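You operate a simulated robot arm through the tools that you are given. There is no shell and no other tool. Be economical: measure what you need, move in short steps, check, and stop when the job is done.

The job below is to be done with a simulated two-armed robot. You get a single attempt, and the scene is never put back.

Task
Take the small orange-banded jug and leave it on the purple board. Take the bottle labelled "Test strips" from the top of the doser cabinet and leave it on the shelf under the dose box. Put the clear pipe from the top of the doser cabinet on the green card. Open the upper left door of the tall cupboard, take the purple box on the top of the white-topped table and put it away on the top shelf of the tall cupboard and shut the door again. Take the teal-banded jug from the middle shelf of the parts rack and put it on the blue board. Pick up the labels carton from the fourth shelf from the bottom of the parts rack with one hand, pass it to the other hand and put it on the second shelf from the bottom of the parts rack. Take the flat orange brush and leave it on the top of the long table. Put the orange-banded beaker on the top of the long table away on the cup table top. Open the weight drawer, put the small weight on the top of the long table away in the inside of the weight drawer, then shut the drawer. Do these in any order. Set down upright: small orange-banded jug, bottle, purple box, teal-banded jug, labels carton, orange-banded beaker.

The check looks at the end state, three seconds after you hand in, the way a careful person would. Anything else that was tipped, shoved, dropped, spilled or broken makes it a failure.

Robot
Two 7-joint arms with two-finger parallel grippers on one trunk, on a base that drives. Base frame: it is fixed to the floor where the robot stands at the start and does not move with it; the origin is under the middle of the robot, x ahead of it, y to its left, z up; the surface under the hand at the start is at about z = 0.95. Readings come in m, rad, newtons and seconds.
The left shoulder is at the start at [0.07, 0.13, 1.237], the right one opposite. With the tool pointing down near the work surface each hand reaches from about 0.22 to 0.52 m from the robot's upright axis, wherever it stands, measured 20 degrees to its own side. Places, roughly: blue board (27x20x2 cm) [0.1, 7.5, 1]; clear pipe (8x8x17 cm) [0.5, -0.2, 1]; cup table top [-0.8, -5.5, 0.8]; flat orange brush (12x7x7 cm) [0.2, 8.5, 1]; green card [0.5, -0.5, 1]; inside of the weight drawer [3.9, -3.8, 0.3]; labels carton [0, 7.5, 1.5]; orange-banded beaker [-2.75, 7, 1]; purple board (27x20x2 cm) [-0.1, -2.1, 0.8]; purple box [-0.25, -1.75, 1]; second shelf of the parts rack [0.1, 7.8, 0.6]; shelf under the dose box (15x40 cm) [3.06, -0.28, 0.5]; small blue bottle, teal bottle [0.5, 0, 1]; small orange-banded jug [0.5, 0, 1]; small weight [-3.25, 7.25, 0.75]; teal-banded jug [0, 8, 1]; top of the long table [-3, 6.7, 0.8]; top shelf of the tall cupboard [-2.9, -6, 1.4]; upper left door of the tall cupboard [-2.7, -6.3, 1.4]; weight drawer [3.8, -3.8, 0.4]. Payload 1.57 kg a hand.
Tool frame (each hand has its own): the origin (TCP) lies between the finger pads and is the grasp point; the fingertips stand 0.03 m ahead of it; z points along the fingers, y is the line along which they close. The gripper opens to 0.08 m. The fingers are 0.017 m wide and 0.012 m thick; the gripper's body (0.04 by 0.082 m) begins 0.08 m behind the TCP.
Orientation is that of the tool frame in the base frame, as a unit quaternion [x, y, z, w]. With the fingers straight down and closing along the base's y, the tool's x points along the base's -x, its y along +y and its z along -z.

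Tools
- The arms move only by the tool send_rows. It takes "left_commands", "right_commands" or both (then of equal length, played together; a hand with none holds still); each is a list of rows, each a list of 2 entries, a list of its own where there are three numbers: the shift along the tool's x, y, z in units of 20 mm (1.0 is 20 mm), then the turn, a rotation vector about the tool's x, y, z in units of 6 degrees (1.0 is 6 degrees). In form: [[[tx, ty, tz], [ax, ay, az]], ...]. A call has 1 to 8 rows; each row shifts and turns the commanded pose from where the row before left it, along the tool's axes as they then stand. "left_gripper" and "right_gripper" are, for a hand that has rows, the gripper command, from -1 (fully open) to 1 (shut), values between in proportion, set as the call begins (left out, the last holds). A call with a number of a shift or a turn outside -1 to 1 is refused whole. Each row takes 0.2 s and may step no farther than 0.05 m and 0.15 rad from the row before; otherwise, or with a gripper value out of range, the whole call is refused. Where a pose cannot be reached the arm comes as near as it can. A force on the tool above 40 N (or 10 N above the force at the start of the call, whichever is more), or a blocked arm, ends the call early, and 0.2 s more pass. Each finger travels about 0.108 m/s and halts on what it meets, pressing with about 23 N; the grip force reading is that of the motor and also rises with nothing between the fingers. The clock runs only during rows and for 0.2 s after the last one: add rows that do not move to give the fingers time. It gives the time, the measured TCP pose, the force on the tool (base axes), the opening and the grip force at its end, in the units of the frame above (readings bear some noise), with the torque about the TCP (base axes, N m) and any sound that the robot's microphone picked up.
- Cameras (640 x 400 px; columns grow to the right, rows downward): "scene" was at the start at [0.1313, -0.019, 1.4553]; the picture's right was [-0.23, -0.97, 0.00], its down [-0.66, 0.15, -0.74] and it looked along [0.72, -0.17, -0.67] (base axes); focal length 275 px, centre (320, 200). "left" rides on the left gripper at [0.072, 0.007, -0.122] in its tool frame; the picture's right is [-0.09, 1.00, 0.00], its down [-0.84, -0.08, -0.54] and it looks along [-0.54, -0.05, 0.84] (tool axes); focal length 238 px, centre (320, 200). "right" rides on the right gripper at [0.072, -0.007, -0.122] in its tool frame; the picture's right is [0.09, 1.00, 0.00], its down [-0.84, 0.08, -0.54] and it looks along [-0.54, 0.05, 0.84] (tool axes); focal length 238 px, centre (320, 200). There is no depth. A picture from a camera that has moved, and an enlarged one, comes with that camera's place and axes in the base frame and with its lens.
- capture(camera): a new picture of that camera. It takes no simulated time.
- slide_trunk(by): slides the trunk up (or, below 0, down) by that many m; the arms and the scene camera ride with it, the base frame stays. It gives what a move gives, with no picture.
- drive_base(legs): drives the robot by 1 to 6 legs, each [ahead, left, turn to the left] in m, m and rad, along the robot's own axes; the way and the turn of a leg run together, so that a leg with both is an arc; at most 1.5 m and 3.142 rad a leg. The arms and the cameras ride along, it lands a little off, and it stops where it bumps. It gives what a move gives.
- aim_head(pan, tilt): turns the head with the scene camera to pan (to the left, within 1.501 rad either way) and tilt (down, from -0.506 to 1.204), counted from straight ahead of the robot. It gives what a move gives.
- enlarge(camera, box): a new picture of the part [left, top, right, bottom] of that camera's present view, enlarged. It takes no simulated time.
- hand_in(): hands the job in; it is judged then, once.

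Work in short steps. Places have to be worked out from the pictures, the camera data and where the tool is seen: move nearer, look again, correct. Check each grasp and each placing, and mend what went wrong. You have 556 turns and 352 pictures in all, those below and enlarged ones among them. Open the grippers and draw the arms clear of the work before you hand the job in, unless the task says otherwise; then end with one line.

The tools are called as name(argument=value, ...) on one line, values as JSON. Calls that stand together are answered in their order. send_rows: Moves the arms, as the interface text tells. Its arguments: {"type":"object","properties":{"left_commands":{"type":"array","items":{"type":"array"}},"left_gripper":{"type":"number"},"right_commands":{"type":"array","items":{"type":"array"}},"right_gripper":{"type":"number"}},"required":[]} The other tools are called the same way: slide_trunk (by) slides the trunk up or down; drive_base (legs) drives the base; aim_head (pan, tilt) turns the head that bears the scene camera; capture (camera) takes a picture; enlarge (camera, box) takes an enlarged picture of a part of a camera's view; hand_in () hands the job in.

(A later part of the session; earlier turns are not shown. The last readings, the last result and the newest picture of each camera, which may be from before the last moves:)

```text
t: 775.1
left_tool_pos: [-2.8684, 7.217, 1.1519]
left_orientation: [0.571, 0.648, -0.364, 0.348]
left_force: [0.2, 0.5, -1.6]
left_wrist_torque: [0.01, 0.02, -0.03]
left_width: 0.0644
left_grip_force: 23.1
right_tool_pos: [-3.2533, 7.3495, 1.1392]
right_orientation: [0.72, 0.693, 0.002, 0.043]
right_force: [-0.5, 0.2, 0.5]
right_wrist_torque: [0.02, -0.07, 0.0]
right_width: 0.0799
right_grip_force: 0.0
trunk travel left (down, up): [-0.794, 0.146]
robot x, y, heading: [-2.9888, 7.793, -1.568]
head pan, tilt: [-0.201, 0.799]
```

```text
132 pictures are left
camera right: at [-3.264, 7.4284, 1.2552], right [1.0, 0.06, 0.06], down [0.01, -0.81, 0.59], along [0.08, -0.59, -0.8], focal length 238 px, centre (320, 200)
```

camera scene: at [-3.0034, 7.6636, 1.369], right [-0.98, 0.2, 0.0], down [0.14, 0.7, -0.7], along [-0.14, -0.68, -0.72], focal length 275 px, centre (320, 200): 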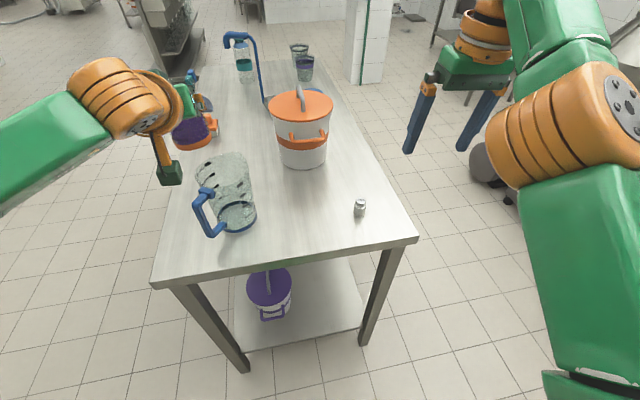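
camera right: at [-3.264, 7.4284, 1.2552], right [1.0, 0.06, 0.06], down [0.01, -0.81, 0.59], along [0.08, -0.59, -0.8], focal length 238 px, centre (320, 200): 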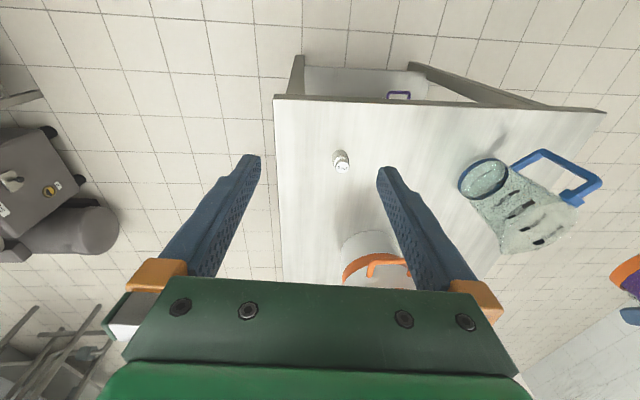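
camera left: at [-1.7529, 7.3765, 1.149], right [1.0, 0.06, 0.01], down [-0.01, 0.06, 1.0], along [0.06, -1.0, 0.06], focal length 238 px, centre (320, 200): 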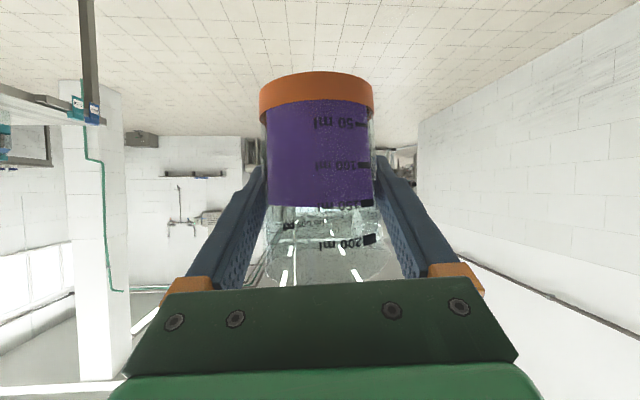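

The weight is at about (-3.192,7.232). I shift the base 6 cm east and 5.5 cm ahead, then lower the hand toward it.

drive_base(legs=[[0.055, 0.06, 0]])

send_rows(right_commands=[[[-0.1, 0, 1], [0, 0, 0]], [[-0.3, 0, 0.95], [0, 0, 0]], [[-0.5, 0, 0.85], [0, 0, 0]], [[-0.5, 0, 0.85], [0, 0, 0]], [[-0.5, 0, 0.85], [0, 0, 0]], [[-0.5, 0, 0.85], [0, 0, 0]], [[-0.5, 0, 0.85], [0, 0, 0]], [[-0.5, 0, 0.85], [0, 0.4, 0]]])

capture(camera="right")

```text
t: 776.1
left_tool_pos: [-2.8153, 7.1664, 1.1551]
left_orientation: [0.572, 0.646, -0.365, 0.35]
left_force: [-0.3, 0.0, -1.6]
left_wrist_torque: [-0.04, -0.01, 0.02]
left_width: 0.0644
left_grip_force: 23.0
right_tool_pos: [-3.1993, 7.2989, 1.1396]
right_orientation: [0.721, 0.691, 0.001, 0.046]
right_force: [0.2, 0.3, -0.6]
right_wrist_torque: [-0.06, -0.02, -0.04]
right_width: 0.0799
right_grip_force: 0.1
trunk travel left (down, up): [-0.794, 0.146]
robot x, y, heading: [-2.9321, 7.7393, -1.576]
head pan, tilt: [-0.201, 0.799]
```

```text
t: 778.0
left_tool_pos: [-2.8118, 7.1622, 1.1526]
left_orientation: [0.572, 0.647, -0.364, 0.347]
left_force: [0.8, 0.2, -1.6]
left_wrist_torque: [-0.03, -0.01, 0.01]
left_width: 0.0645
left_grip_force: 22.9
right_tool_pos: [-3.2043, 7.2603, 1.0027]
right_orientation: [0.721, 0.692, 0.017, 0.029]
right_force: [-0.7, -0.2, -0.3]
right_wrist_torque: [0.03, -0.01, -0.01]
right_width: 0.0797
right_grip_force: 0.1
right hand out of reach, approached as far as the arm can: row 1, 4, 5, 6, 7, 8
trunk travel left (down, up): [-0.794, 0.146]
robot x, y, heading: [-2.9296, 7.7372, -1.573]
head pan, tilt: [-0.201, 0.799]
```

```text
131 pictures are left
camera right: at [-3.2148, 7.334, 1.1217], right [1.0, 0.05, 0.06], down [0.01, -0.83, 0.56], along [0.08, -0.56, -0.83], focal length 238 px, centre (320, 200)
```

right: 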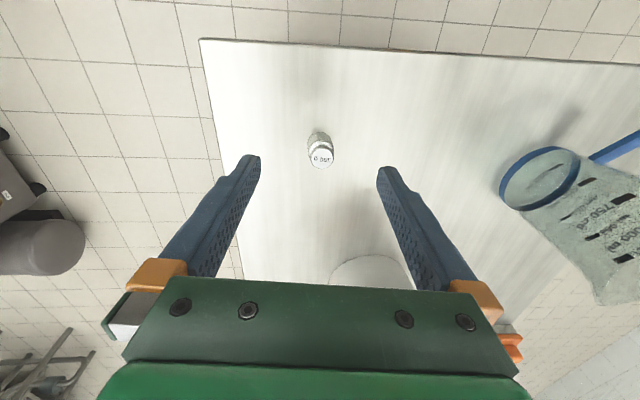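

The weight is at (-3.194,7.231). I lower 9 cm with small corrections and check.

send_rows(right_commands=[[[-0.3, 0.1, 0.95], [0, 0, 0]], [[-0.3, 0.1, 0.95], [0, 0, 0]], [[-0.3, 0.1, 0.95], [0, 0, 0]], [[-0.3, 0.1, 0.95], [0, 0, 0]], [[-0.3, 0.1, 0.95], [0, 0, 0]]])

capture(camera="right")

```text
t: 779.1
left_tool_pos: [-2.8113, 7.1611, 1.1517]
left_orientation: [0.572, 0.648, -0.364, 0.348]
left_force: [0.8, -0.2, -2.0]
left_wrist_torque: [0.01, 0.01, 0.0]
left_width: 0.0644
left_grip_force: 22.8
right_tool_pos: [-3.1964, 7.2571, 0.9129]
right_orientation: [0.721, 0.692, 0.017, 0.029]
right_force: [0.5, -0.2, 0.6]
right_wrist_torque: [0.03, 0.04, 0.01]
right_width: 0.0803
right_grip_force: 0.1
right hand out of reach, approached as far as the arm can: row 1, 2, 3, 4, 5
trunk travel left (down, up): [-0.794, 0.146]
robot x, y, heading: [-2.9278, 7.7408, -1.575]
head pan, tilt: [-0.201, 0.799]
```

```text
130 pictures are left
camera right: at [-3.2067, 7.3317, 1.0317], right [1.0, 0.05, 0.06], down [0.01, -0.83, 0.56], along [0.08, -0.56, -0.83], focal length 238 px, centre (320, 200)
```

right: 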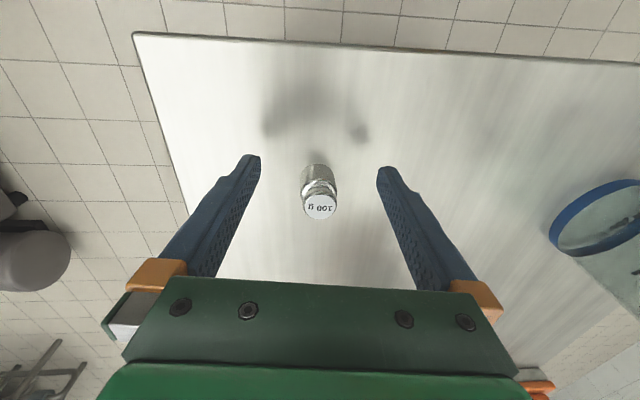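

I need 2.8 cm more ahead: I use the base.

drive_base(legs=[[0.027, 0.003, 0]])

send_rows(right_commands=[[[0, 0, 0.8], [0, 0, 0]], [[0, 0, 0.8], [0, 0, 0]], [[0, 0, 0.3], [0, 0, 0]]])

capture(camera="right")

```text
t: 780.0
left_tool_pos: [-2.808, 7.1399, 1.1566]
left_orientation: [0.572, 0.646, -0.367, 0.348]
left_force: [-0.9, 0.6, -1.5]
left_wrist_torque: [0.01, -0.01, 0.01]
left_width: 0.0644
left_grip_force: 22.9
right_tool_pos: [-3.1936, 7.2339, 0.9157]
right_orientation: [0.72, 0.693, 0.015, 0.031]
right_force: [0.5, 0.5, 0.2]
right_wrist_torque: [-0.07, 0.0, 0.0]
right_width: 0.0802
right_grip_force: 0.1
trunk travel left (down, up): [-0.794, 0.146]
robot x, y, heading: [-2.9231, 7.7141, -1.572]
head pan, tilt: [-0.201, 0.799]
```

```text
t: 780.8
left_tool_pos: [-2.8059, 7.1387, 1.1547]
left_orientation: [0.571, 0.647, -0.366, 0.347]
left_force: [0.0, -0.8, -1.8]
left_wrist_torque: [-0.03, -0.02, -0.01]
left_width: 0.0644
left_grip_force: 22.4
right_tool_pos: [-3.1903, 7.2322, 0.8835]
right_orientation: [0.72, 0.694, 0.007, 0.034]
right_force: [-0.6, 1.6, 14.3]
right_wrist_torque: [0.15, 0.75, -0.06]
right_width: 0.079
right_grip_force: 0.0
right hand out of reach, approached as far as the arm can: row 3
trunk travel left (down, up): [-0.794, 0.146]
robot x, y, heading: [-2.9273, 7.7129, -1.565]
head pan, tilt: [-0.201, 0.799]
stopped in row 3 (right hand): the force on the tool passed its limit at 44 N (the readings are from after the stop); the commanded pose is now the measured one
```

```text
129 pictures are left
camera right: at [-3.2003, 7.3083, 1.0003], right [1.0, 0.06, 0.05], down [0.02, -0.82, 0.58], along [0.08, -0.57, -0.82], focal length 238 px, centre (320, 200)
```

right: 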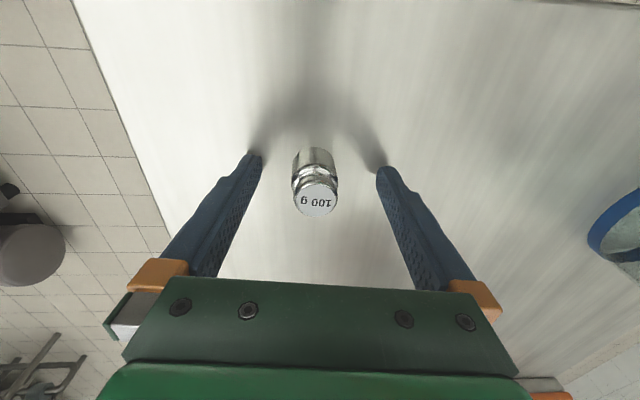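

A fingertip touched the table; the weight stands between the fingers. I raise 4 mm and close.

send_rows(right_commands=[[[0, 0, -0.25], [0, 0, 0]], [[0, 0, 0], [0, 0, 0]]])

send_rows(right_commands=[[[0, 0, 0], [0, 0, 0]], [[0, 0, 0], [0, 0, 0]], [[0, 0, 0], [0, 0, 0]], [[0, 0, 0], [0, 0, 0]]], right_gripper=1)

capture(camera="right")

```text
t: 781.4
left_tool_pos: [-2.8071, 7.1353, 1.1524]
left_orientation: [0.572, 0.648, -0.364, 0.347]
left_force: [-0.2, -0.3, -2.3]
left_wrist_torque: [0.05, 0.0, -0.01]
left_width: 0.0644
left_grip_force: 22.8
right_tool_pos: [-3.1926, 7.2294, 0.8852]
right_orientation: [0.719, 0.694, 0.01, 0.031]
right_force: [0.0, 0.8, 1.0]
right_wrist_torque: [0.0, -0.02, 0.0]
right_width: 0.0802
right_grip_force: 0.0
trunk travel left (down, up): [-0.794, 0.146]
robot x, y, heading: [-2.9246, 7.7129, -1.576]
head pan, tilt: [-0.201, 0.799]
```

```text
t: 782.4
left_tool_pos: [-2.8083, 7.1351, 1.1535]
left_orientation: [0.573, 0.647, -0.365, 0.347]
left_force: [-0.4, 0.1, -2.5]
left_wrist_torque: [-0.02, -0.03, 0.0]
left_width: 0.0646
left_grip_force: 23.0
right_tool_pos: [-3.1938, 7.2297, 0.8849]
right_orientation: [0.719, 0.694, 0.009, 0.032]
right_force: [-0.4, -0.4, 2.0]
right_wrist_torque: [-0.04, 0.06, -0.02]
right_width: 0.0286
right_grip_force: 22.7
trunk travel left (down, up): [-0.794, 0.146]
robot x, y, heading: [-2.9275, 7.7105, -1.576]
head pan, tilt: [-0.201, 0.799]
```

```text
128 pictures are left
camera right: at [-3.2028, 7.3051, 1.0028], right [1.0, 0.06, 0.06], down [0.01, -0.82, 0.57], along [0.08, -0.57, -0.82], focal length 238 px, centre (320, 200)
```

right: 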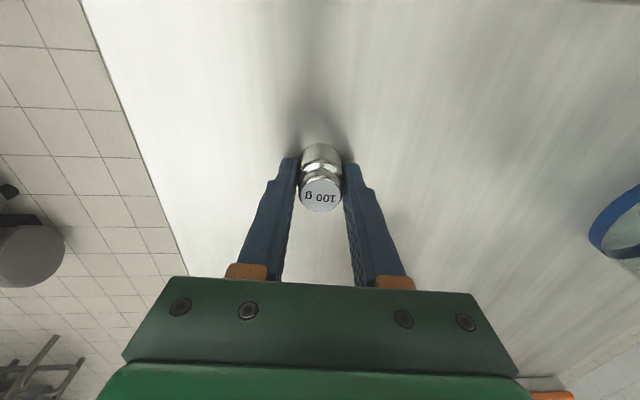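

Weight gripped. I lift with the trunk 10 cm and back off north.

slide_trunk(by=0.1)

capture(camera="right")

drive_base(legs=[[-0.1, 0, 0], [0, 1.2, 0]])

aim_head(pan=0, tilt=0.35)

capture(camera="scene")

```text
t: 783.8
left_tool_pos: [-2.8078, 7.1343, 1.2522]
left_orientation: [0.573, 0.647, -0.365, 0.347]
left_force: [-0.5, -0.4, -2.3]
left_wrist_torque: [0.0, 0.0, -0.03]
left_width: 0.0642
left_grip_force: 23.4
right_tool_pos: [-3.1921, 7.2287, 0.9844]
right_orientation: [0.719, 0.694, 0.011, 0.032]
right_force: [-0.3, -0.4, -0.8]
right_wrist_torque: [0.0, -0.02, 0.01]
right_width: 0.0289
right_grip_force: 23.0
trunk travel left (down, up): [-0.894, 0.046]
robot x, y, heading: [-2.9288, 7.7094, -1.574]
head pan, tilt: [-0.201, 0.799]
```

```text
127 pictures are left
camera right: at [-3.2028, 7.3048, 1.1026], right [1.0, 0.06, 0.06], down [0.01, -0.82, 0.57], along [0.08, -0.57, -0.82], focal length 238 px, centre (320, 200)
```

right: 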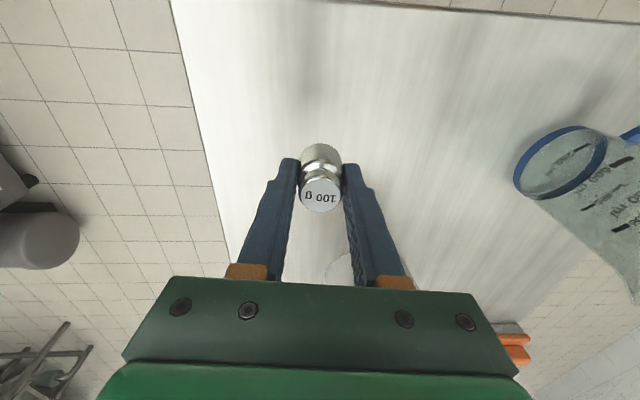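

```text
t: 790.6
left_tool_pos: [-1.6213, 7.2222, 1.2527]
left_orientation: [0.577, 0.643, -0.366, 0.345]
left_force: [0.9, 1.0, -2.1]
left_wrist_torque: [-0.04, 0.02, -0.03]
left_width: 0.0645
left_grip_force: 22.8
right_tool_pos: [-2.0039, 7.3219, 0.9847]
right_orientation: [0.724, 0.689, 0.01, 0.032]
right_force: [-0.9, 0.0, -1.5]
right_wrist_torque: [0.0, -0.04, 0.02]
right_width: 0.029
right_grip_force: 23.1
trunk travel left (down, up): [-0.894, 0.046]
robot x, y, heading: [-1.7316, 7.8009, -1.585]
head pan, tilt: [-0.201, 0.799]
```

```text
t: 791.5
left_tool_pos: [-1.6203, 7.2234, 1.2518]
left_orientation: [0.577, 0.644, -0.367, 0.345]
left_force: [0.5, 0.1, -2.2]
left_wrist_torque: [-0.05, 0.02, 0.01]
left_width: 0.0642
left_grip_force: 22.7
right_tool_pos: [-2.0035, 7.3224, 0.9833]
right_orientation: [0.724, 0.689, 0.01, 0.032]
right_force: [-0.8, 0.5, -0.8]
right_wrist_torque: [0.02, 0.02, 0.01]
right_width: 0.0291
right_grip_force: 22.8
trunk travel left (down, up): [-0.894, 0.046]
robot x, y, heading: [-1.7294, 7.8028, -1.591]
head pan, tilt: [0.0, 0.351]
```

```text
126 pictures are left
camera scene: at [-1.732, 7.6568, 1.5084], right [-1.0, 0.02, 0.0], down [0.01, 0.35, -0.94], along [-0.01, -0.94, -0.35], focal length 275 px, centre (320, 200)
```

scene: 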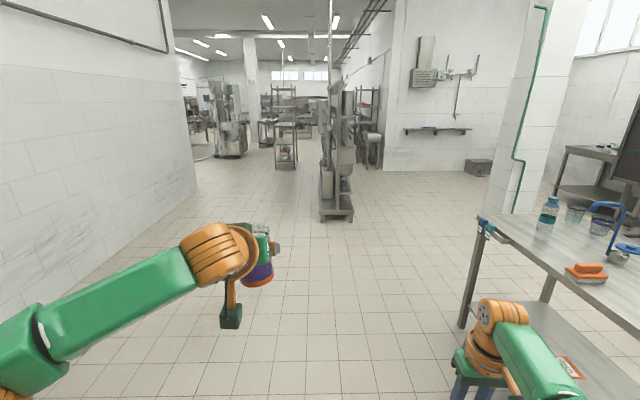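

Both held. The floor south is clear; I drive back south: right of the mixer, then left of the bowls rack.

drive_base(legs=[[1.3, 0.73, 0.02], [1.5, 0, 0], [1.5, 0, 0]])

capture(camera="scene")

```text
t: 813.0
left_tool_pos: [-0.8363, 2.9048, 1.2527]
left_orientation: [0.568, 0.651, -0.362, 0.35]
left_force: [-0.1, -0.3, -0.8]
left_wrist_torque: [-0.02, 0.02, 0.01]
left_width: 0.0643
left_grip_force: 22.8
right_tool_pos: [-1.2235, 2.9943, 0.9855]
right_orientation: [0.715, 0.698, 0.01, 0.032]
right_force: [0.3, 0.4, -0.4]
right_wrist_torque: [0.02, -0.02, 0.0]
right_width: 0.0286
right_grip_force: 23.0
trunk travel left (down, up): [-0.894, 0.046]
robot x, y, heading: [-0.9619, 3.4778, -1.562]
head pan, tilt: [0.0, 0.351]
```

```text
125 pictures are left
camera scene: at [-0.9606, 3.3361, 1.5086], right [-1.0, -0.01, 0.0], down [0.0, 0.34, -0.94], along [0.01, -0.94, -0.34], focal length 275 px, centre (320, 200)
```

scene: 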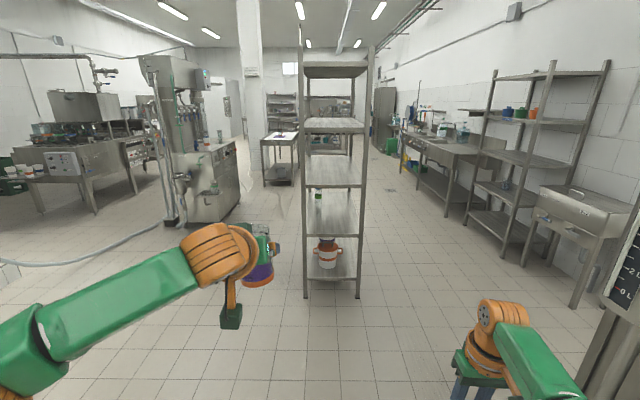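

The lane left of the rack is tight beside a tank; I take the known way on the rack's other side (x≈-0.25).

drive_base(legs=[[1.1, 0.72, -0.008], [1.5, 0, 0], [1.4, 0, 0]])

capture(camera="scene")

```text
t: 833.3
left_tool_pos: [-0.151, -1.1247, 1.2535]
left_orientation: [0.576, 0.643, -0.367, 0.345]
left_force: [-0.1, 0.5, -2.0]
left_wrist_torque: [-0.02, 0.02, 0.05]
left_width: 0.0642
left_grip_force: 22.7
right_tool_pos: [-0.5355, -1.0238, 0.9852]
right_orientation: [0.724, 0.689, 0.009, 0.031]
right_force: [-1.7, 0.3, -1.2]
right_wrist_torque: [-0.04, 0.03, -0.01]
right_width: 0.0286
right_grip_force: 23.0
trunk travel left (down, up): [-0.894, 0.046]
robot x, y, heading: [-0.2595, -0.5471, -1.585]
head pan, tilt: [0.0, 0.351]
```

```text
124 pictures are left
camera scene: at [-0.2627, -0.6904, 1.5086], right [-1.0, 0.02, 0.0], down [0.01, 0.34, -0.94], along [-0.02, -0.94, -0.34], focal length 275 px, centre (320, 200)
```

scene: 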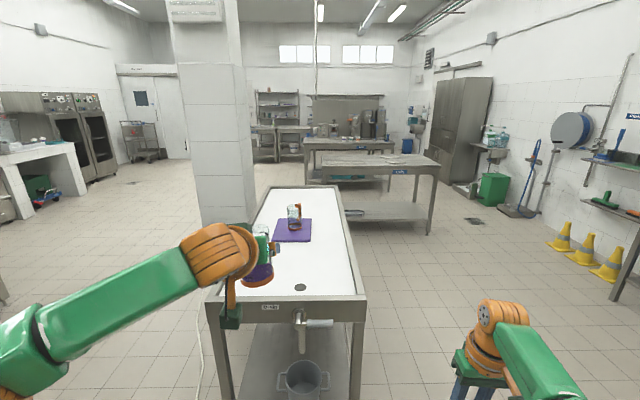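

I go round the lids table's west end into the corridor before the cups table.

drive_base(legs=[[0.6, -0.8, 0.015], [1.4, -0.55, 0], [0.9, -0.5, 0], [1.05, 0, 0]])

aim_head(pan=0.7, tilt=0.45)

capture(camera="scene")

```text
refused: leg 2 is longer than a leg can be; nothing moved
```

```text
t: 834.4
left_tool_pos: [-0.1516, -1.1261, 1.2521]
left_orientation: [0.577, 0.643, -0.367, 0.344]
left_force: [-0.8, 0.1, -3.0]
left_wrist_torque: [-0.01, 0.01, -0.03]
left_width: 0.0639
left_grip_force: 23.2
right_tool_pos: [-0.5346, -1.0247, 0.9847]
right_orientation: [0.725, 0.688, 0.009, 0.032]
right_force: [0.4, -0.1, -0.9]
right_wrist_torque: [-0.03, 0.01, 0.01]
right_width: 0.0286
right_grip_force: 22.7
trunk travel left (down, up): [-0.894, 0.046]
robot x, y, heading: [-0.2611, -0.5441, -1.587]
head pan, tilt: [0.7, 0.45]
```

```text
123 pictures are left
camera scene: at [-0.2034, -0.6695, 1.4993], right [-0.78, -0.63, 0.0], down [-0.27, 0.34, -0.9], along [0.57, -0.7, -0.44], focal length 275 px, centre (320, 200)
```

scene: 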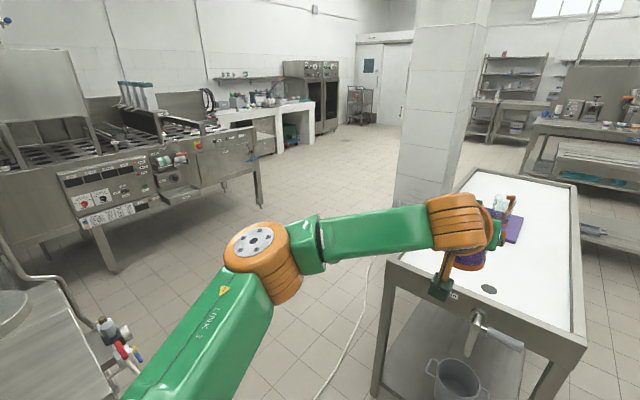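

One leg was too long; I split it.

drive_base(legs=[[0.6, -0.8, 0.015], [1.2, -0.45, 0], [1.0, -0.55, 0], [1.15, 0, 0]])

capture(camera="scene")

```text
t: 856.3
left_tool_pos: [-1.9957, -5.0123, 1.2524]
left_orientation: [0.579, 0.642, -0.368, 0.344]
left_force: [0.5, 0.4, -1.5]
left_wrist_torque: [-0.02, -0.03, -0.01]
left_width: 0.0643
left_grip_force: 22.9
right_tool_pos: [-2.3795, -4.9091, 0.985]
right_orientation: [0.726, 0.687, 0.009, 0.032]
right_force: [0.7, 0.8, -0.7]
right_wrist_torque: [0.01, -0.01, 0.01]
right_width: 0.0288
right_grip_force: 23.0
trunk travel left (down, up): [-0.894, 0.046]
robot x, y, heading: [-2.1047, -4.4327, -1.594]
head pan, tilt: [0.7, 0.45]
```

```text
122 pictures are left
camera scene: at [-2.0452, -4.5546, 1.4994], right [-0.78, -0.63, 0.0], down [-0.27, 0.34, -0.9], along [0.56, -0.7, -0.44], focal length 275 px, centre (320, 200)
```

scene: 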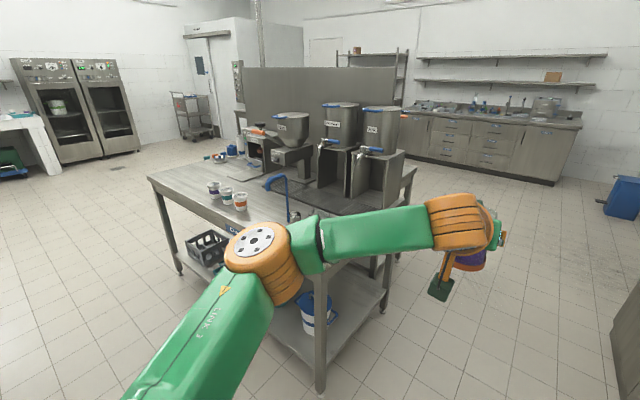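

Cups stand at x≈-0.98,-0.87,-0.74 (y≈-5.25); free front area around (-0.45,-5.27). I slide east along the corridor.

drive_base(legs=[[0.05, 0.8, 0.02], [0, 0.74, 0]])

aim_head(pan=0.0, tilt=0.6)

capture(camera="scene")

capture(camera="left")

```text
t: 864.2
left_tool_pos: [-0.4405, -5.0774, 1.252]
left_orientation: [0.573, 0.647, -0.364, 0.348]
left_force: [0.2, -0.6, -2.0]
left_wrist_torque: [0.0, -0.02, -0.01]
left_width: 0.064
left_grip_force: 23.1
right_tool_pos: [-0.8245, -4.9822, 0.9838]
right_orientation: [0.72, 0.693, 0.009, 0.031]
right_force: [0.3, 0.2, -1.8]
right_wrist_torque: [0.01, 0.01, -0.01]
right_width: 0.0284
right_grip_force: 22.9
trunk travel left (down, up): [-0.894, 0.046]
robot x, y, heading: [-0.5571, -4.5017, -1.569]
head pan, tilt: [0.7, 0.45]
```

```text
t: 865.3
left_tool_pos: [-0.4391, -5.0776, 1.252]
left_orientation: [0.574, 0.646, -0.366, 0.347]
left_force: [-0.2, -0.2, -2.5]
left_wrist_torque: [-0.02, 0.01, 0.01]
left_width: 0.0642
left_grip_force: 23.0
right_tool_pos: [-0.8231, -4.9822, 0.9849]
right_orientation: [0.72, 0.694, 0.01, 0.033]
right_force: [0.1, 0.5, -1.9]
right_wrist_torque: [0.01, -0.03, 0.0]
right_width: 0.0289
right_grip_force: 23.3
trunk travel left (down, up): [-0.894, 0.046]
robot x, y, heading: [-0.5546, -4.5023, -1.57]
head pan, tilt: [0.0, 0.6]
```

```text
121 pictures are left
camera scene: at [-0.5557, -4.6396, 1.4857], right [-1.0, 0.0, 0.0], down [0.0, 0.57, -0.82], along [0.0, -0.82, -0.57], focal length 275 px, centre (320, 200)
```

scene: 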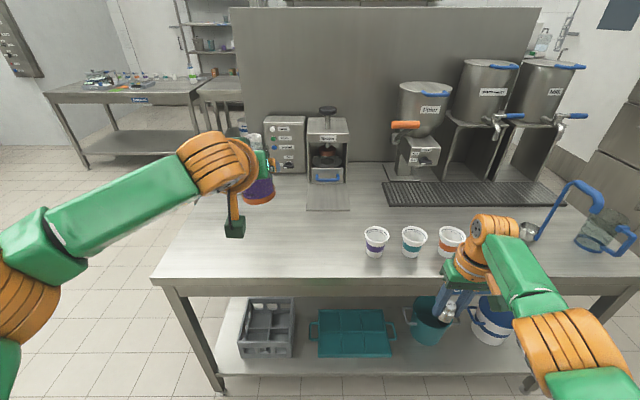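

```text
120 pictures are left
camera left: at [-0.4432, -4.9345, 1.2488], right [1.0, 0.03, 0.01], down [-0.01, 0.06, 1.0], along [0.03, -1.0, 0.06], focal length 238 px, centre (320, 200)
```

left: 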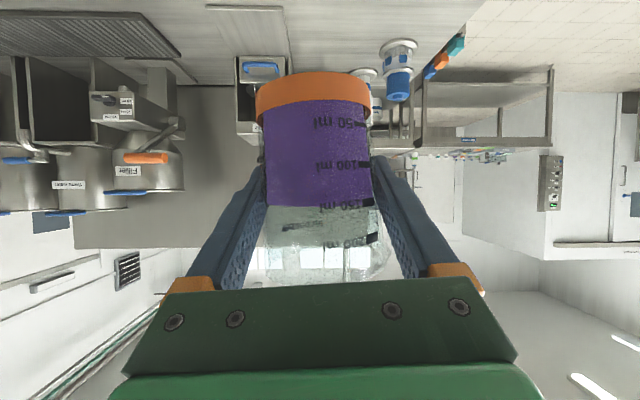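

Spot is free. I raise and draw back the right hand, then drive ahead and lower the trunk 20 cm.

send_rows(right_commands=[[[0.6, 0, -0.9], [0, 0, 0]], [[0.6, 0, -0.9], [0, 0, 0]], [[0.6, 0, -0.9], [0, 0, 0]], [[0.6, 0, -0.9], [0, 0, 0]], [[0.6, 0, -0.9], [0, 0, 0]], [[0.6, 0, -0.9], [0, 0, 0]], [[0.6, 0, -0.9], [0, 0, 0]], [[0.6, 0, -0.9], [0, 0, 0]]])

drive_base(legs=[[0.19, 0, 0]])

slide_trunk(by=-0.2)

capture(camera="scene")

```text
t: 867.1
left_tool_pos: [-0.4388, -5.0763, 1.2526]
left_orientation: [0.573, 0.647, -0.365, 0.347]
left_force: [-0.3, 0.0, -3.0]
left_wrist_torque: [-0.04, 0.0, -0.01]
left_width: 0.0641
left_grip_force: 23.1
right_tool_pos: [-0.8284, -4.8808, 1.1258]
right_orientation: [0.72, 0.693, 0.011, 0.031]
right_force: [0.0, 0.6, -1.0]
right_wrist_torque: [0.01, 0.0, 0.03]
right_width: 0.0288
right_grip_force: 23.4
trunk travel left (down, up): [-0.894, 0.046]
robot x, y, heading: [-0.554, -4.5003, -1.573]
head pan, tilt: [0.0, 0.6]
```

```text
t: 868.6
left_tool_pos: [-0.4405, -5.2563, 1.2546]
left_orientation: [0.573, 0.645, -0.367, 0.348]
left_force: [-0.5, 1.1, -1.3]
left_wrist_torque: [0.02, 0.0, -0.02]
left_width: 0.0645
left_grip_force: 22.9
right_tool_pos: [-0.83, -5.0614, 1.1259]
right_orientation: [0.721, 0.692, 0.008, 0.033]
right_force: [-0.1, 0.8, -1.2]
right_wrist_torque: [-0.01, -0.02, 0.01]
right_width: 0.0288
right_grip_force: 22.9
trunk travel left (down, up): [-0.894, 0.046]
robot x, y, heading: [-0.5553, -4.6845, -1.577]
head pan, tilt: [0.0, 0.6]
```

```text
t: 870.8
left_tool_pos: [-0.441, -5.2597, 1.0529]
left_orientation: [0.574, 0.646, -0.365, 0.347]
left_force: [-0.3, -0.3, -2.2]
left_wrist_torque: [-0.01, 0.0, -0.03]
left_width: 0.0642
left_grip_force: 23.0
right_tool_pos: [-0.8296, -5.0652, 0.9253]
right_orientation: [0.721, 0.692, 0.01, 0.031]
right_force: [-0.2, 0.1, 0.3]
right_wrist_torque: [-0.02, -0.01, -0.01]
right_width: 0.0288
right_grip_force: 23.6
trunk travel left (down, up): [-0.694, 0.246]
robot x, y, heading: [-0.5577, -4.6837, -1.576]
head pan, tilt: [0.0, 0.6]
```

```text
119 pictures are left
camera scene: at [-0.5567, -4.8224, 1.2858], right [-1.0, 0.0, 0.0], down [0.0, 0.57, -0.82], along [0.0, -0.82, -0.57], focal length 275 px, centre (320, 200)
```

scene: 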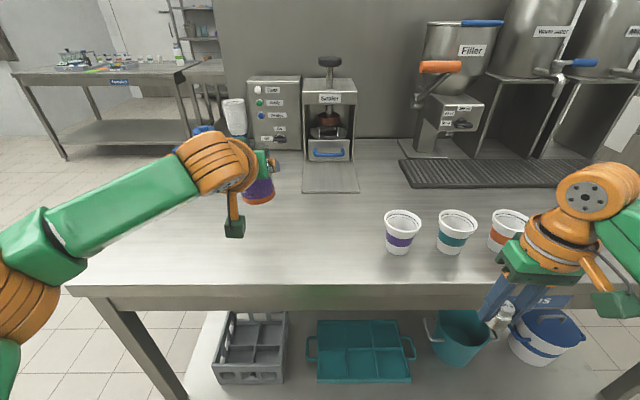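

I lower the left hand in steps.

send_rows(left_commands=[[[0.7, 0, 0.4], [0, 0, 0]], [[0.7, 0, 0.4], [0, 0, 0]], [[0.7, 0, 0.4], [0, 0, 0]], [[0.7, 0, 0.4], [0, 0, 0]], [[0.6, 0, 0.35], [0, 0, 0]], [[0.5, 0, 0.29], [0, 0, 0]]])

capture(camera="scene")

capture(camera="left")

```text
t: 872.2
left_tool_pos: [-0.4468, -5.2613, 0.962]
left_orientation: [0.573, 0.646, -0.365, 0.347]
left_force: [0.7, 0.2, -3.0]
left_wrist_torque: [-0.01, 0.02, 0.04]
left_width: 0.064
left_grip_force: 23.2
right_tool_pos: [-0.8286, -5.0651, 0.925]
right_orientation: [0.721, 0.693, 0.01, 0.032]
right_force: [-1.2, 0.8, -1.0]
right_wrist_torque: [-0.01, 0.01, 0.04]
right_width: 0.0287
right_grip_force: 23.4
trunk travel left (down, up): [-0.694, 0.246]
robot x, y, heading: [-0.5561, -4.6802, -1.573]
head pan, tilt: [0.0, 0.6]
```

```text
118 pictures are left
camera scene: at [-0.5568, -4.8227, 1.2857], right [-1.0, 0.0, 0.0], down [0.0, 0.57, -0.82], along [0.0, -0.82, -0.57], focal length 275 px, centre (320, 200)
```

scene: 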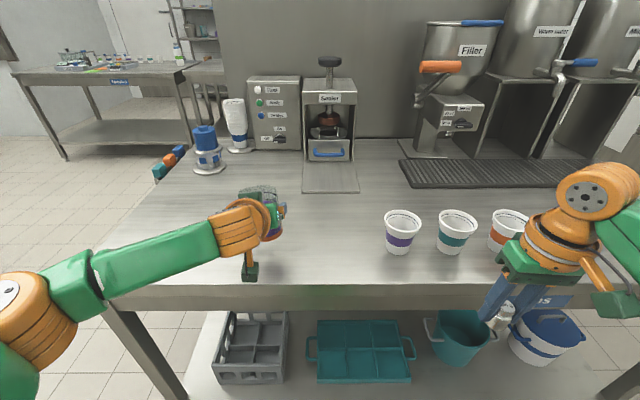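

```text
117 pictures are left
camera left: at [-0.4512, -5.1184, 0.9582], right [1.0, 0.03, 0.01], down [-0.01, 0.06, 1.0], along [0.03, -1.0, 0.06], focal length 238 px, centre (320, 200)
```

left: 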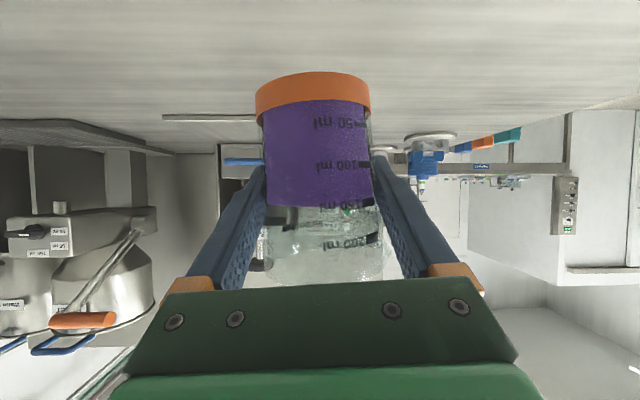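

I continue in small steps until contact.

send_rows(left_commands=[[[0.3, 0, 0.17], [0, 0, 0]], [[0.3, 0, 0.17], [0, 0, 0]], [[0.25, 0, 0.14], [0, 0, 0]], [[0.2, 0, 0.12], [0, 0, 0]], [[0.2, 0, 0.12], [0, 0, 0]], [[0.15, 0, 0.09], [0, 0, 0]], [[0.15, 0, 0.09], [0, 0, 0]]])

```text
t: 873.8
left_tool_pos: [-0.4489, -5.2629, 0.9267]
left_orientation: [0.573, 0.646, -0.365, 0.347]
left_force: [0.4, 0.5, -1.8]
left_wrist_torque: [-0.04, -0.03, 0.0]
left_width: 0.0642
left_grip_force: 23.0
right_tool_pos: [-0.8288, -5.0654, 0.9246]
right_orientation: [0.721, 0.692, 0.01, 0.032]
right_force: [-0.4, -0.8, -1.0]
right_wrist_torque: [0.01, 0.04, 0.05]
right_width: 0.0288
right_grip_force: 23.0
trunk travel left (down, up): [-0.694, 0.246]
robot x, y, heading: [-0.5557, -4.6836, -1.577]
head pan, tilt: [0.0, 0.6]
```

send_rows(left_commands=[[[0.2, 0, 0.12], [0, 0, 0]], [[0.2, 0, 0.12], [0, 0, 0]], [[0.15, 0, 0.09], [0, 0, 0]], [[0.15, 0, 0.09], [0, 0, 0]], [[0.15, 0, 0.09], [0, 0, 0]]])

capture(camera="left")

```text
t: 875.0
left_tool_pos: [-0.4507, -5.2622, 0.9054]
left_orientation: [0.573, 0.647, -0.364, 0.348]
left_force: [0.0, -0.2, -2.9]
left_wrist_torque: [-0.03, 0.02, 0.0]
left_width: 0.0641
left_grip_force: 22.6
right_tool_pos: [-0.8289, -5.065, 0.9245]
right_orientation: [0.721, 0.692, 0.01, 0.033]
right_force: [-0.5, 0.2, -1.1]
right_wrist_torque: [-0.02, 0.0, -0.03]
right_width: 0.0284
right_grip_force: 23.0
trunk travel left (down, up): [-0.694, 0.246]
robot x, y, heading: [-0.5562, -4.684, -1.578]
head pan, tilt: [0.0, 0.6]
```

```text
116 pictures are left
camera left: at [-0.4545, -5.12, 0.9028], right [1.0, 0.03, 0.01], down [-0.01, 0.06, 1.0], along [0.03, -1.0, 0.06], focal length 238 px, centre (320, 200)
```

left: 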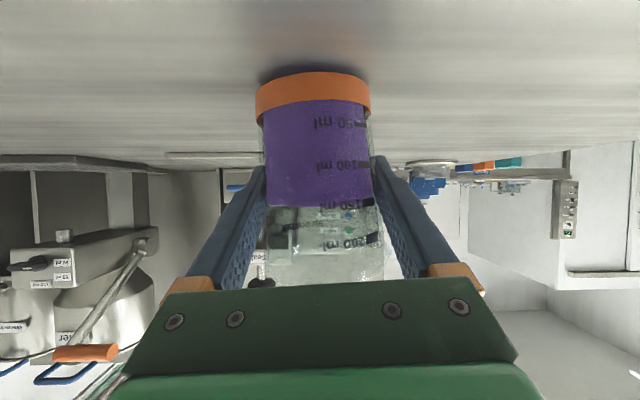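

Very close (shadow at the base). I continue with 2 mm steps.

send_rows(left_commands=[[[0.12, 0, 0.07], [0, 0, 0]], [[0.12, 0, 0.07], [0, 0, 0]], [[0.12, 0, 0.07], [0, 0, 0]], [[0.12, 0, 0.07], [0, 0, 0]], [[0.12, 0, 0.07], [0, 0, 0]]])

```text
t: 876.2
left_tool_pos: [-0.4529, -5.2592, 0.8965]
left_orientation: [0.573, 0.644, -0.367, 0.349]
left_force: [-1.4, -2.4, 21.4]
left_wrist_torque: [0.24, -0.52, -0.04]
left_width: 0.0647
left_grip_force: 23.4
right_tool_pos: [-0.8307, -5.0616, 0.9262]
right_orientation: [0.72, 0.693, 0.009, 0.034]
right_force: [-0.1, 0.0, -0.7]
right_wrist_torque: [0.02, 0.0, 0.03]
right_width: 0.0289
right_grip_force: 22.8
trunk travel left (down, up): [-0.694, 0.246]
robot x, y, heading: [-0.5542, -4.678, -1.579]
head pan, tilt: [0.0, 0.6]
```

Contact. I ease up 2 mm, open, and withdraw straight back with the base.

send_rows(left_commands=[[[-0.12, 0, -0.07], [0, 0, 0]], [[0, 0, 0], [0, 0, 0]]])

send_rows(left_commands=[[[0, 0, 0], [0, 0, 0]], [[0, 0, 0], [0, 0, 0]], [[0, 0, 0], [0, 0, 0]]], left_gripper=-1)

capture(camera="left")

```text
t: 876.8
left_tool_pos: [-0.4506, -5.2588, 0.8964]
left_orientation: [0.573, 0.647, -0.365, 0.347]
left_force: [-1.0, 2.2, 6.0]
left_wrist_torque: [0.12, -0.12, 0.09]
left_width: 0.0642
left_grip_force: 22.6
right_tool_pos: [-0.8303, -5.064, 0.926]
right_orientation: [0.72, 0.693, 0.009, 0.033]
right_force: [0.0, -0.1, -1.0]
right_wrist_torque: [-0.02, -0.03, -0.03]
right_width: 0.0288
right_grip_force: 23.2
trunk travel left (down, up): [-0.694, 0.246]
robot x, y, heading: [-0.5549, -4.6846, -1.575]
head pan, tilt: [0.0, 0.6]
```

```text
t: 877.6
left_tool_pos: [-0.4501, -5.2623, 0.8971]
left_orientation: [0.573, 0.646, -0.365, 0.347]
left_force: [0.8, 1.0, -0.4]
left_wrist_torque: [-0.02, -0.02, 0.0]
left_width: 0.0804
left_grip_force: 0.1
right_tool_pos: [-0.8297, -5.0648, 0.9247]
right_orientation: [0.72, 0.693, 0.01, 0.032]
right_force: [0.5, 0.4, -0.5]
right_wrist_torque: [-0.02, 0.05, -0.01]
right_width: 0.0286
right_grip_force: 23.0
trunk travel left (down, up): [-0.694, 0.246]
robot x, y, heading: [-0.5514, -4.6836, -1.577]
head pan, tilt: [0.0, 0.6]
```

```text
115 pictures are left
camera left: at [-0.4554, -5.1195, 0.8929], right [1.0, 0.03, 0.01], down [-0.01, 0.06, 1.0], along [0.03, -1.0, 0.06], focal length 238 px, centre (320, 200)
```

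left: 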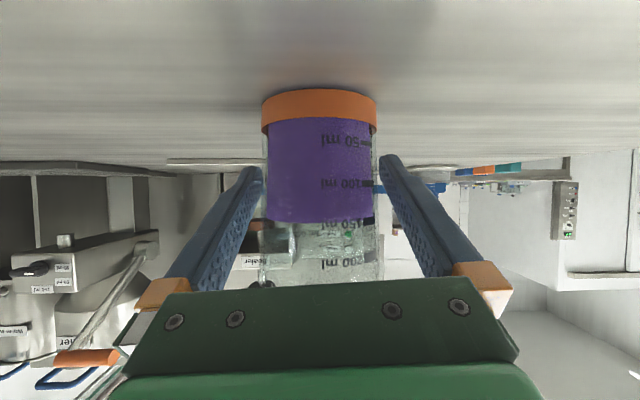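

It stands free. I back the base 0.15 m.

drive_base(legs=[[-0.15, 0.004, 0]])

capture(camera="scene")

```text
t: 879.0
left_tool_pos: [-0.4469, -5.1104, 0.8958]
left_orientation: [0.574, 0.646, -0.364, 0.346]
left_force: [0.5, 0.4, 0.6]
left_wrist_torque: [0.01, -0.05, -0.02]
left_width: 0.08
left_grip_force: 0.1
right_tool_pos: [-0.8246, -4.9124, 0.9246]
right_orientation: [0.721, 0.692, 0.01, 0.031]
right_force: [-0.4, -0.2, -0.6]
right_wrist_torque: [0.02, 0.01, 0.01]
right_width: 0.0288
right_grip_force: 22.8
trunk travel left (down, up): [-0.694, 0.246]
robot x, y, heading: [-0.5499, -4.5297, -1.575]
head pan, tilt: [0.0, 0.6]
```

```text
114 pictures are left
camera scene: at [-0.5523, -4.6711, 1.2856], right [-1.0, 0.01, 0.0], down [0.0, 0.57, -0.82], along [-0.01, -0.82, -0.57], focal length 275 px, centre (320, 200)
```

scene: 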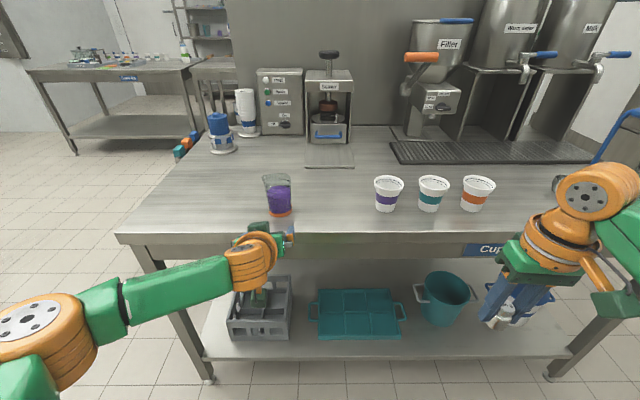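

The beaker stands on the cups table. Now the weight drawer: I raise the trunk, go east out of the corridor, and turn to face east.

slide_trunk(by=0.2)

drive_base(legs=[[0, 1.3, 0], [0, 1.0, 0], [0, 0, 1.57]])

aim_head(pan=0.2, tilt=0.4)

capture(camera="scene")

```text
t: 881.2
left_tool_pos: [-0.4472, -5.1107, 1.0968]
left_orientation: [0.574, 0.646, -0.365, 0.346]
left_force: [0.0, 0.7, 0.5]
left_wrist_torque: [0.0, -0.01, 0.02]
left_width: 0.0799
left_grip_force: 0.0
right_tool_pos: [-0.824, -4.9114, 1.1252]
right_orientation: [0.721, 0.692, 0.01, 0.032]
right_force: [0.2, 0.4, -0.6]
right_wrist_torque: [-0.01, 0.01, -0.01]
right_width: 0.0287
right_grip_force: 22.8
trunk travel left (down, up): [-0.894, 0.046]
robot x, y, heading: [-0.5487, -4.5256, -1.578]
head pan, tilt: [0.0, 0.6]
```

```text
t: 896.1
left_tool_pos: [2.2822, -4.454, 1.0974]
left_orientation: [-0.052, 0.862, -0.012, 0.504]
left_force: [-0.8, 0.2, 0.1]
left_wrist_torque: [-0.02, -0.02, 0.02]
left_width: 0.0801
left_grip_force: 0.1
right_tool_pos: [2.0838, -4.8319, 1.1249]
right_orientation: [0.02, 0.999, 0.03, 0.016]
right_force: [0.1, 0.2, -1.0]
right_wrist_torque: [0.03, 0.01, -0.07]
right_width: 0.029
right_grip_force: 23.1
trunk travel left (down, up): [-0.894, 0.046]
robot x, y, heading: [1.7025, -4.5563, -0.004]
head pan, tilt: [0.0, 0.6]
```

```text
t: 896.9
left_tool_pos: [2.2824, -4.4541, 1.0961]
left_orientation: [-0.051, 0.863, -0.013, 0.503]
left_force: [0.1, 0.2, -0.1]
left_wrist_torque: [0.04, 0.0, 0.05]
left_width: 0.0802
left_grip_force: 0.0
right_tool_pos: [2.0852, -4.8309, 1.1248]
right_orientation: [0.02, 0.999, 0.029, 0.015]
right_force: [-0.5, 0.3, -0.6]
right_wrist_torque: [0.05, -0.05, -0.03]
right_width: 0.0287
right_grip_force: 22.7
trunk travel left (down, up): [-0.894, 0.046]
robot x, y, heading: [1.7053, -4.5619, -0.004]
head pan, tilt: [0.201, 0.4]
```

```text
113 pictures are left
camera scene: at [1.8451, -4.5405, 1.504], right [0.19, -0.98, 0.0], down [-0.38, -0.08, -0.92], along [0.9, 0.18, -0.39], focal length 275 px, centre (320, 200)
```

scene: 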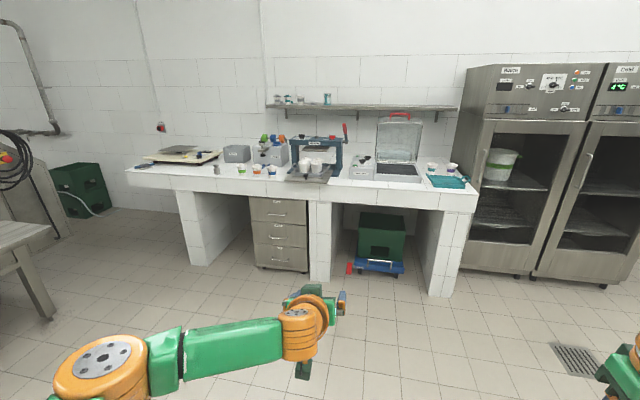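

I see the three-drawer unit under the counter. I enlarge to read its labels.

enlarge(camera="scene", box=[230, 180, 330, 290])

```text
3.64 times, centred on (280, 235) of scene
camera zoom: at [1.8451, -4.5405, 1.504], right [0.19, -0.98, 0.0], down [-0.38, -0.08, -0.92], along [0.9, 0.18, -0.39], focal length 999 px, centre (466, 73)
```

zoom: 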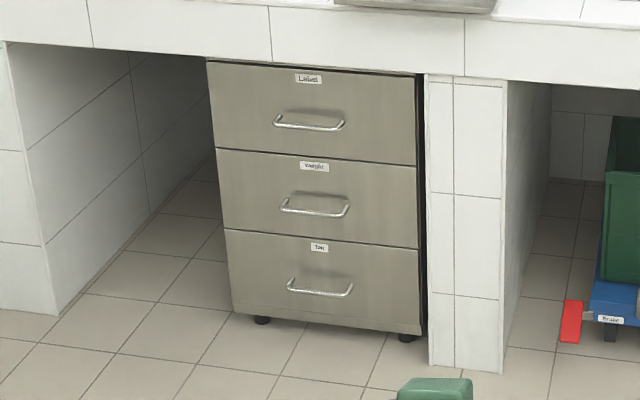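

The middle drawer is "Weight"; its bar handle is at about (3.67,-3.84,0.37). I roll the left hand 90° so it can grip the horizontal bar.

send_rows(left_commands=[[[0, 0, 0], [0.95, 0, 0.55]], [[0, 0, 0], [0, 0, -1]], [[0, 0, 0], [0, 0, -1]], [[0, 0, 0], [0, 0, -1]], [[0, 0, 0], [0, 0, -1]], [[0, 0, 0], [0, 0, -1]], [[0, 0, 0], [0, 0, -1]], [[0, 0, 0], [0, 0, -1]]])

send_rows(left_commands=[[[0, 0, 0], [0, 0, -1]], [[0, 0, 0], [0, 0, -1]], [[0, 0, 0], [0, 0, -1]], [[0, 0, 0], [0, 0, -1]], [[0, 0, 0], [0, 0, -1]], [[0, 0, 0], [0, 0, -1]], [[0, 0, 0], [0, 0, -1]], [[0, 0, 0], [0, 0, -1]]])

drive_base(legs=[[0.9, 0.6, 0]])

aim_head(pan=0.15, tilt=0.7)

capture(camera="scene")

```text
t: 898.7
left_tool_pos: [2.2835, -4.4543, 1.0963]
left_orientation: [-0.31, 0.803, -0.219, 0.458]
left_force: [0.2, 0.0, -0.3]
left_wrist_torque: [-0.02, 0.0, 0.0]
left_width: 0.0799
left_grip_force: 0.1
right_tool_pos: [2.0852, -4.8319, 1.1248]
right_orientation: [0.019, 0.999, 0.03, 0.016]
right_force: [-0.6, -0.1, -0.7]
right_wrist_torque: [-0.01, 0.0, -0.01]
right_width: 0.0287
right_grip_force: 22.8
trunk travel left (down, up): [-0.894, 0.046]
robot x, y, heading: [1.7025, -4.5603, -0.009]
head pan, tilt: [0.201, 0.4]
```

```text
t: 900.5
left_tool_pos: [2.2822, -4.4548, 1.0957]
left_orientation: [0.612, -0.607, 0.387, -0.328]
left_force: [-1.0, -0.7, -0.5]
left_wrist_torque: [-0.02, 0.0, -0.02]
left_width: 0.0802
left_grip_force: 0.1
right_tool_pos: [2.0854, -4.8324, 1.1243]
right_orientation: [0.019, 0.999, 0.029, 0.015]
right_force: [0.1, -0.4, 0.0]
right_wrist_torque: [-0.03, -0.04, 0.02]
right_width: 0.0287
right_grip_force: 23.2
trunk travel left (down, up): [-0.894, 0.046]
robot x, y, heading: [1.7034, -4.556, -0.006]
head pan, tilt: [0.201, 0.4]
```

```text
t: 906.0
left_tool_pos: [3.1872, -3.866, 1.0976]
left_orientation: [0.613, -0.605, 0.386, -0.33]
left_force: [-0.9, -0.2, 0.1]
left_wrist_torque: [0.01, -0.01, 0.0]
left_width: 0.0799
left_grip_force: 0.1
right_tool_pos: [2.9935, -4.2458, 1.1246]
right_orientation: [0.013, 0.999, 0.03, 0.016]
right_force: [0.0, 0.0, -1.0]
right_wrist_torque: [-0.02, -0.01, 0.02]
right_width: 0.0286
right_grip_force: 22.9
trunk travel left (down, up): [-0.894, 0.046]
robot x, y, heading: [2.6104, -3.9729, 0.005]
head pan, tilt: [0.201, 0.4]
```

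```text
t: 906.8
left_tool_pos: [3.1876, -3.865, 1.0961]
left_orientation: [0.614, -0.605, 0.385, -0.331]
left_force: [0.9, 0.5, 1.3]
left_wrist_torque: [-0.01, 0.0, -0.01]
left_width: 0.0801
left_grip_force: 0.0
right_tool_pos: [2.9935, -4.2443, 1.1248]
right_orientation: [0.013, 0.999, 0.03, 0.015]
right_force: [0.7, 0.7, 0.3]
right_wrist_torque: [0.03, -0.02, 0.02]
right_width: 0.0288
right_grip_force: 22.8
trunk travel left (down, up): [-0.894, 0.046]
robot x, y, heading: [2.6089, -3.9775, 0.006]
head pan, tilt: [0.15, 0.7]
```

```text
111 pictures are left
camera scene: at [2.7439, -3.9623, 1.4772], right [0.16, -0.99, 0.0], down [-0.64, -0.1, -0.77], along [0.76, 0.12, -0.64], focal length 275 px, centre (320, 200)
```

scene: 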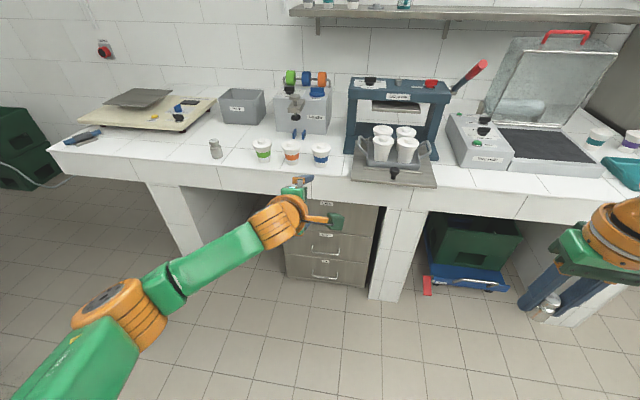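

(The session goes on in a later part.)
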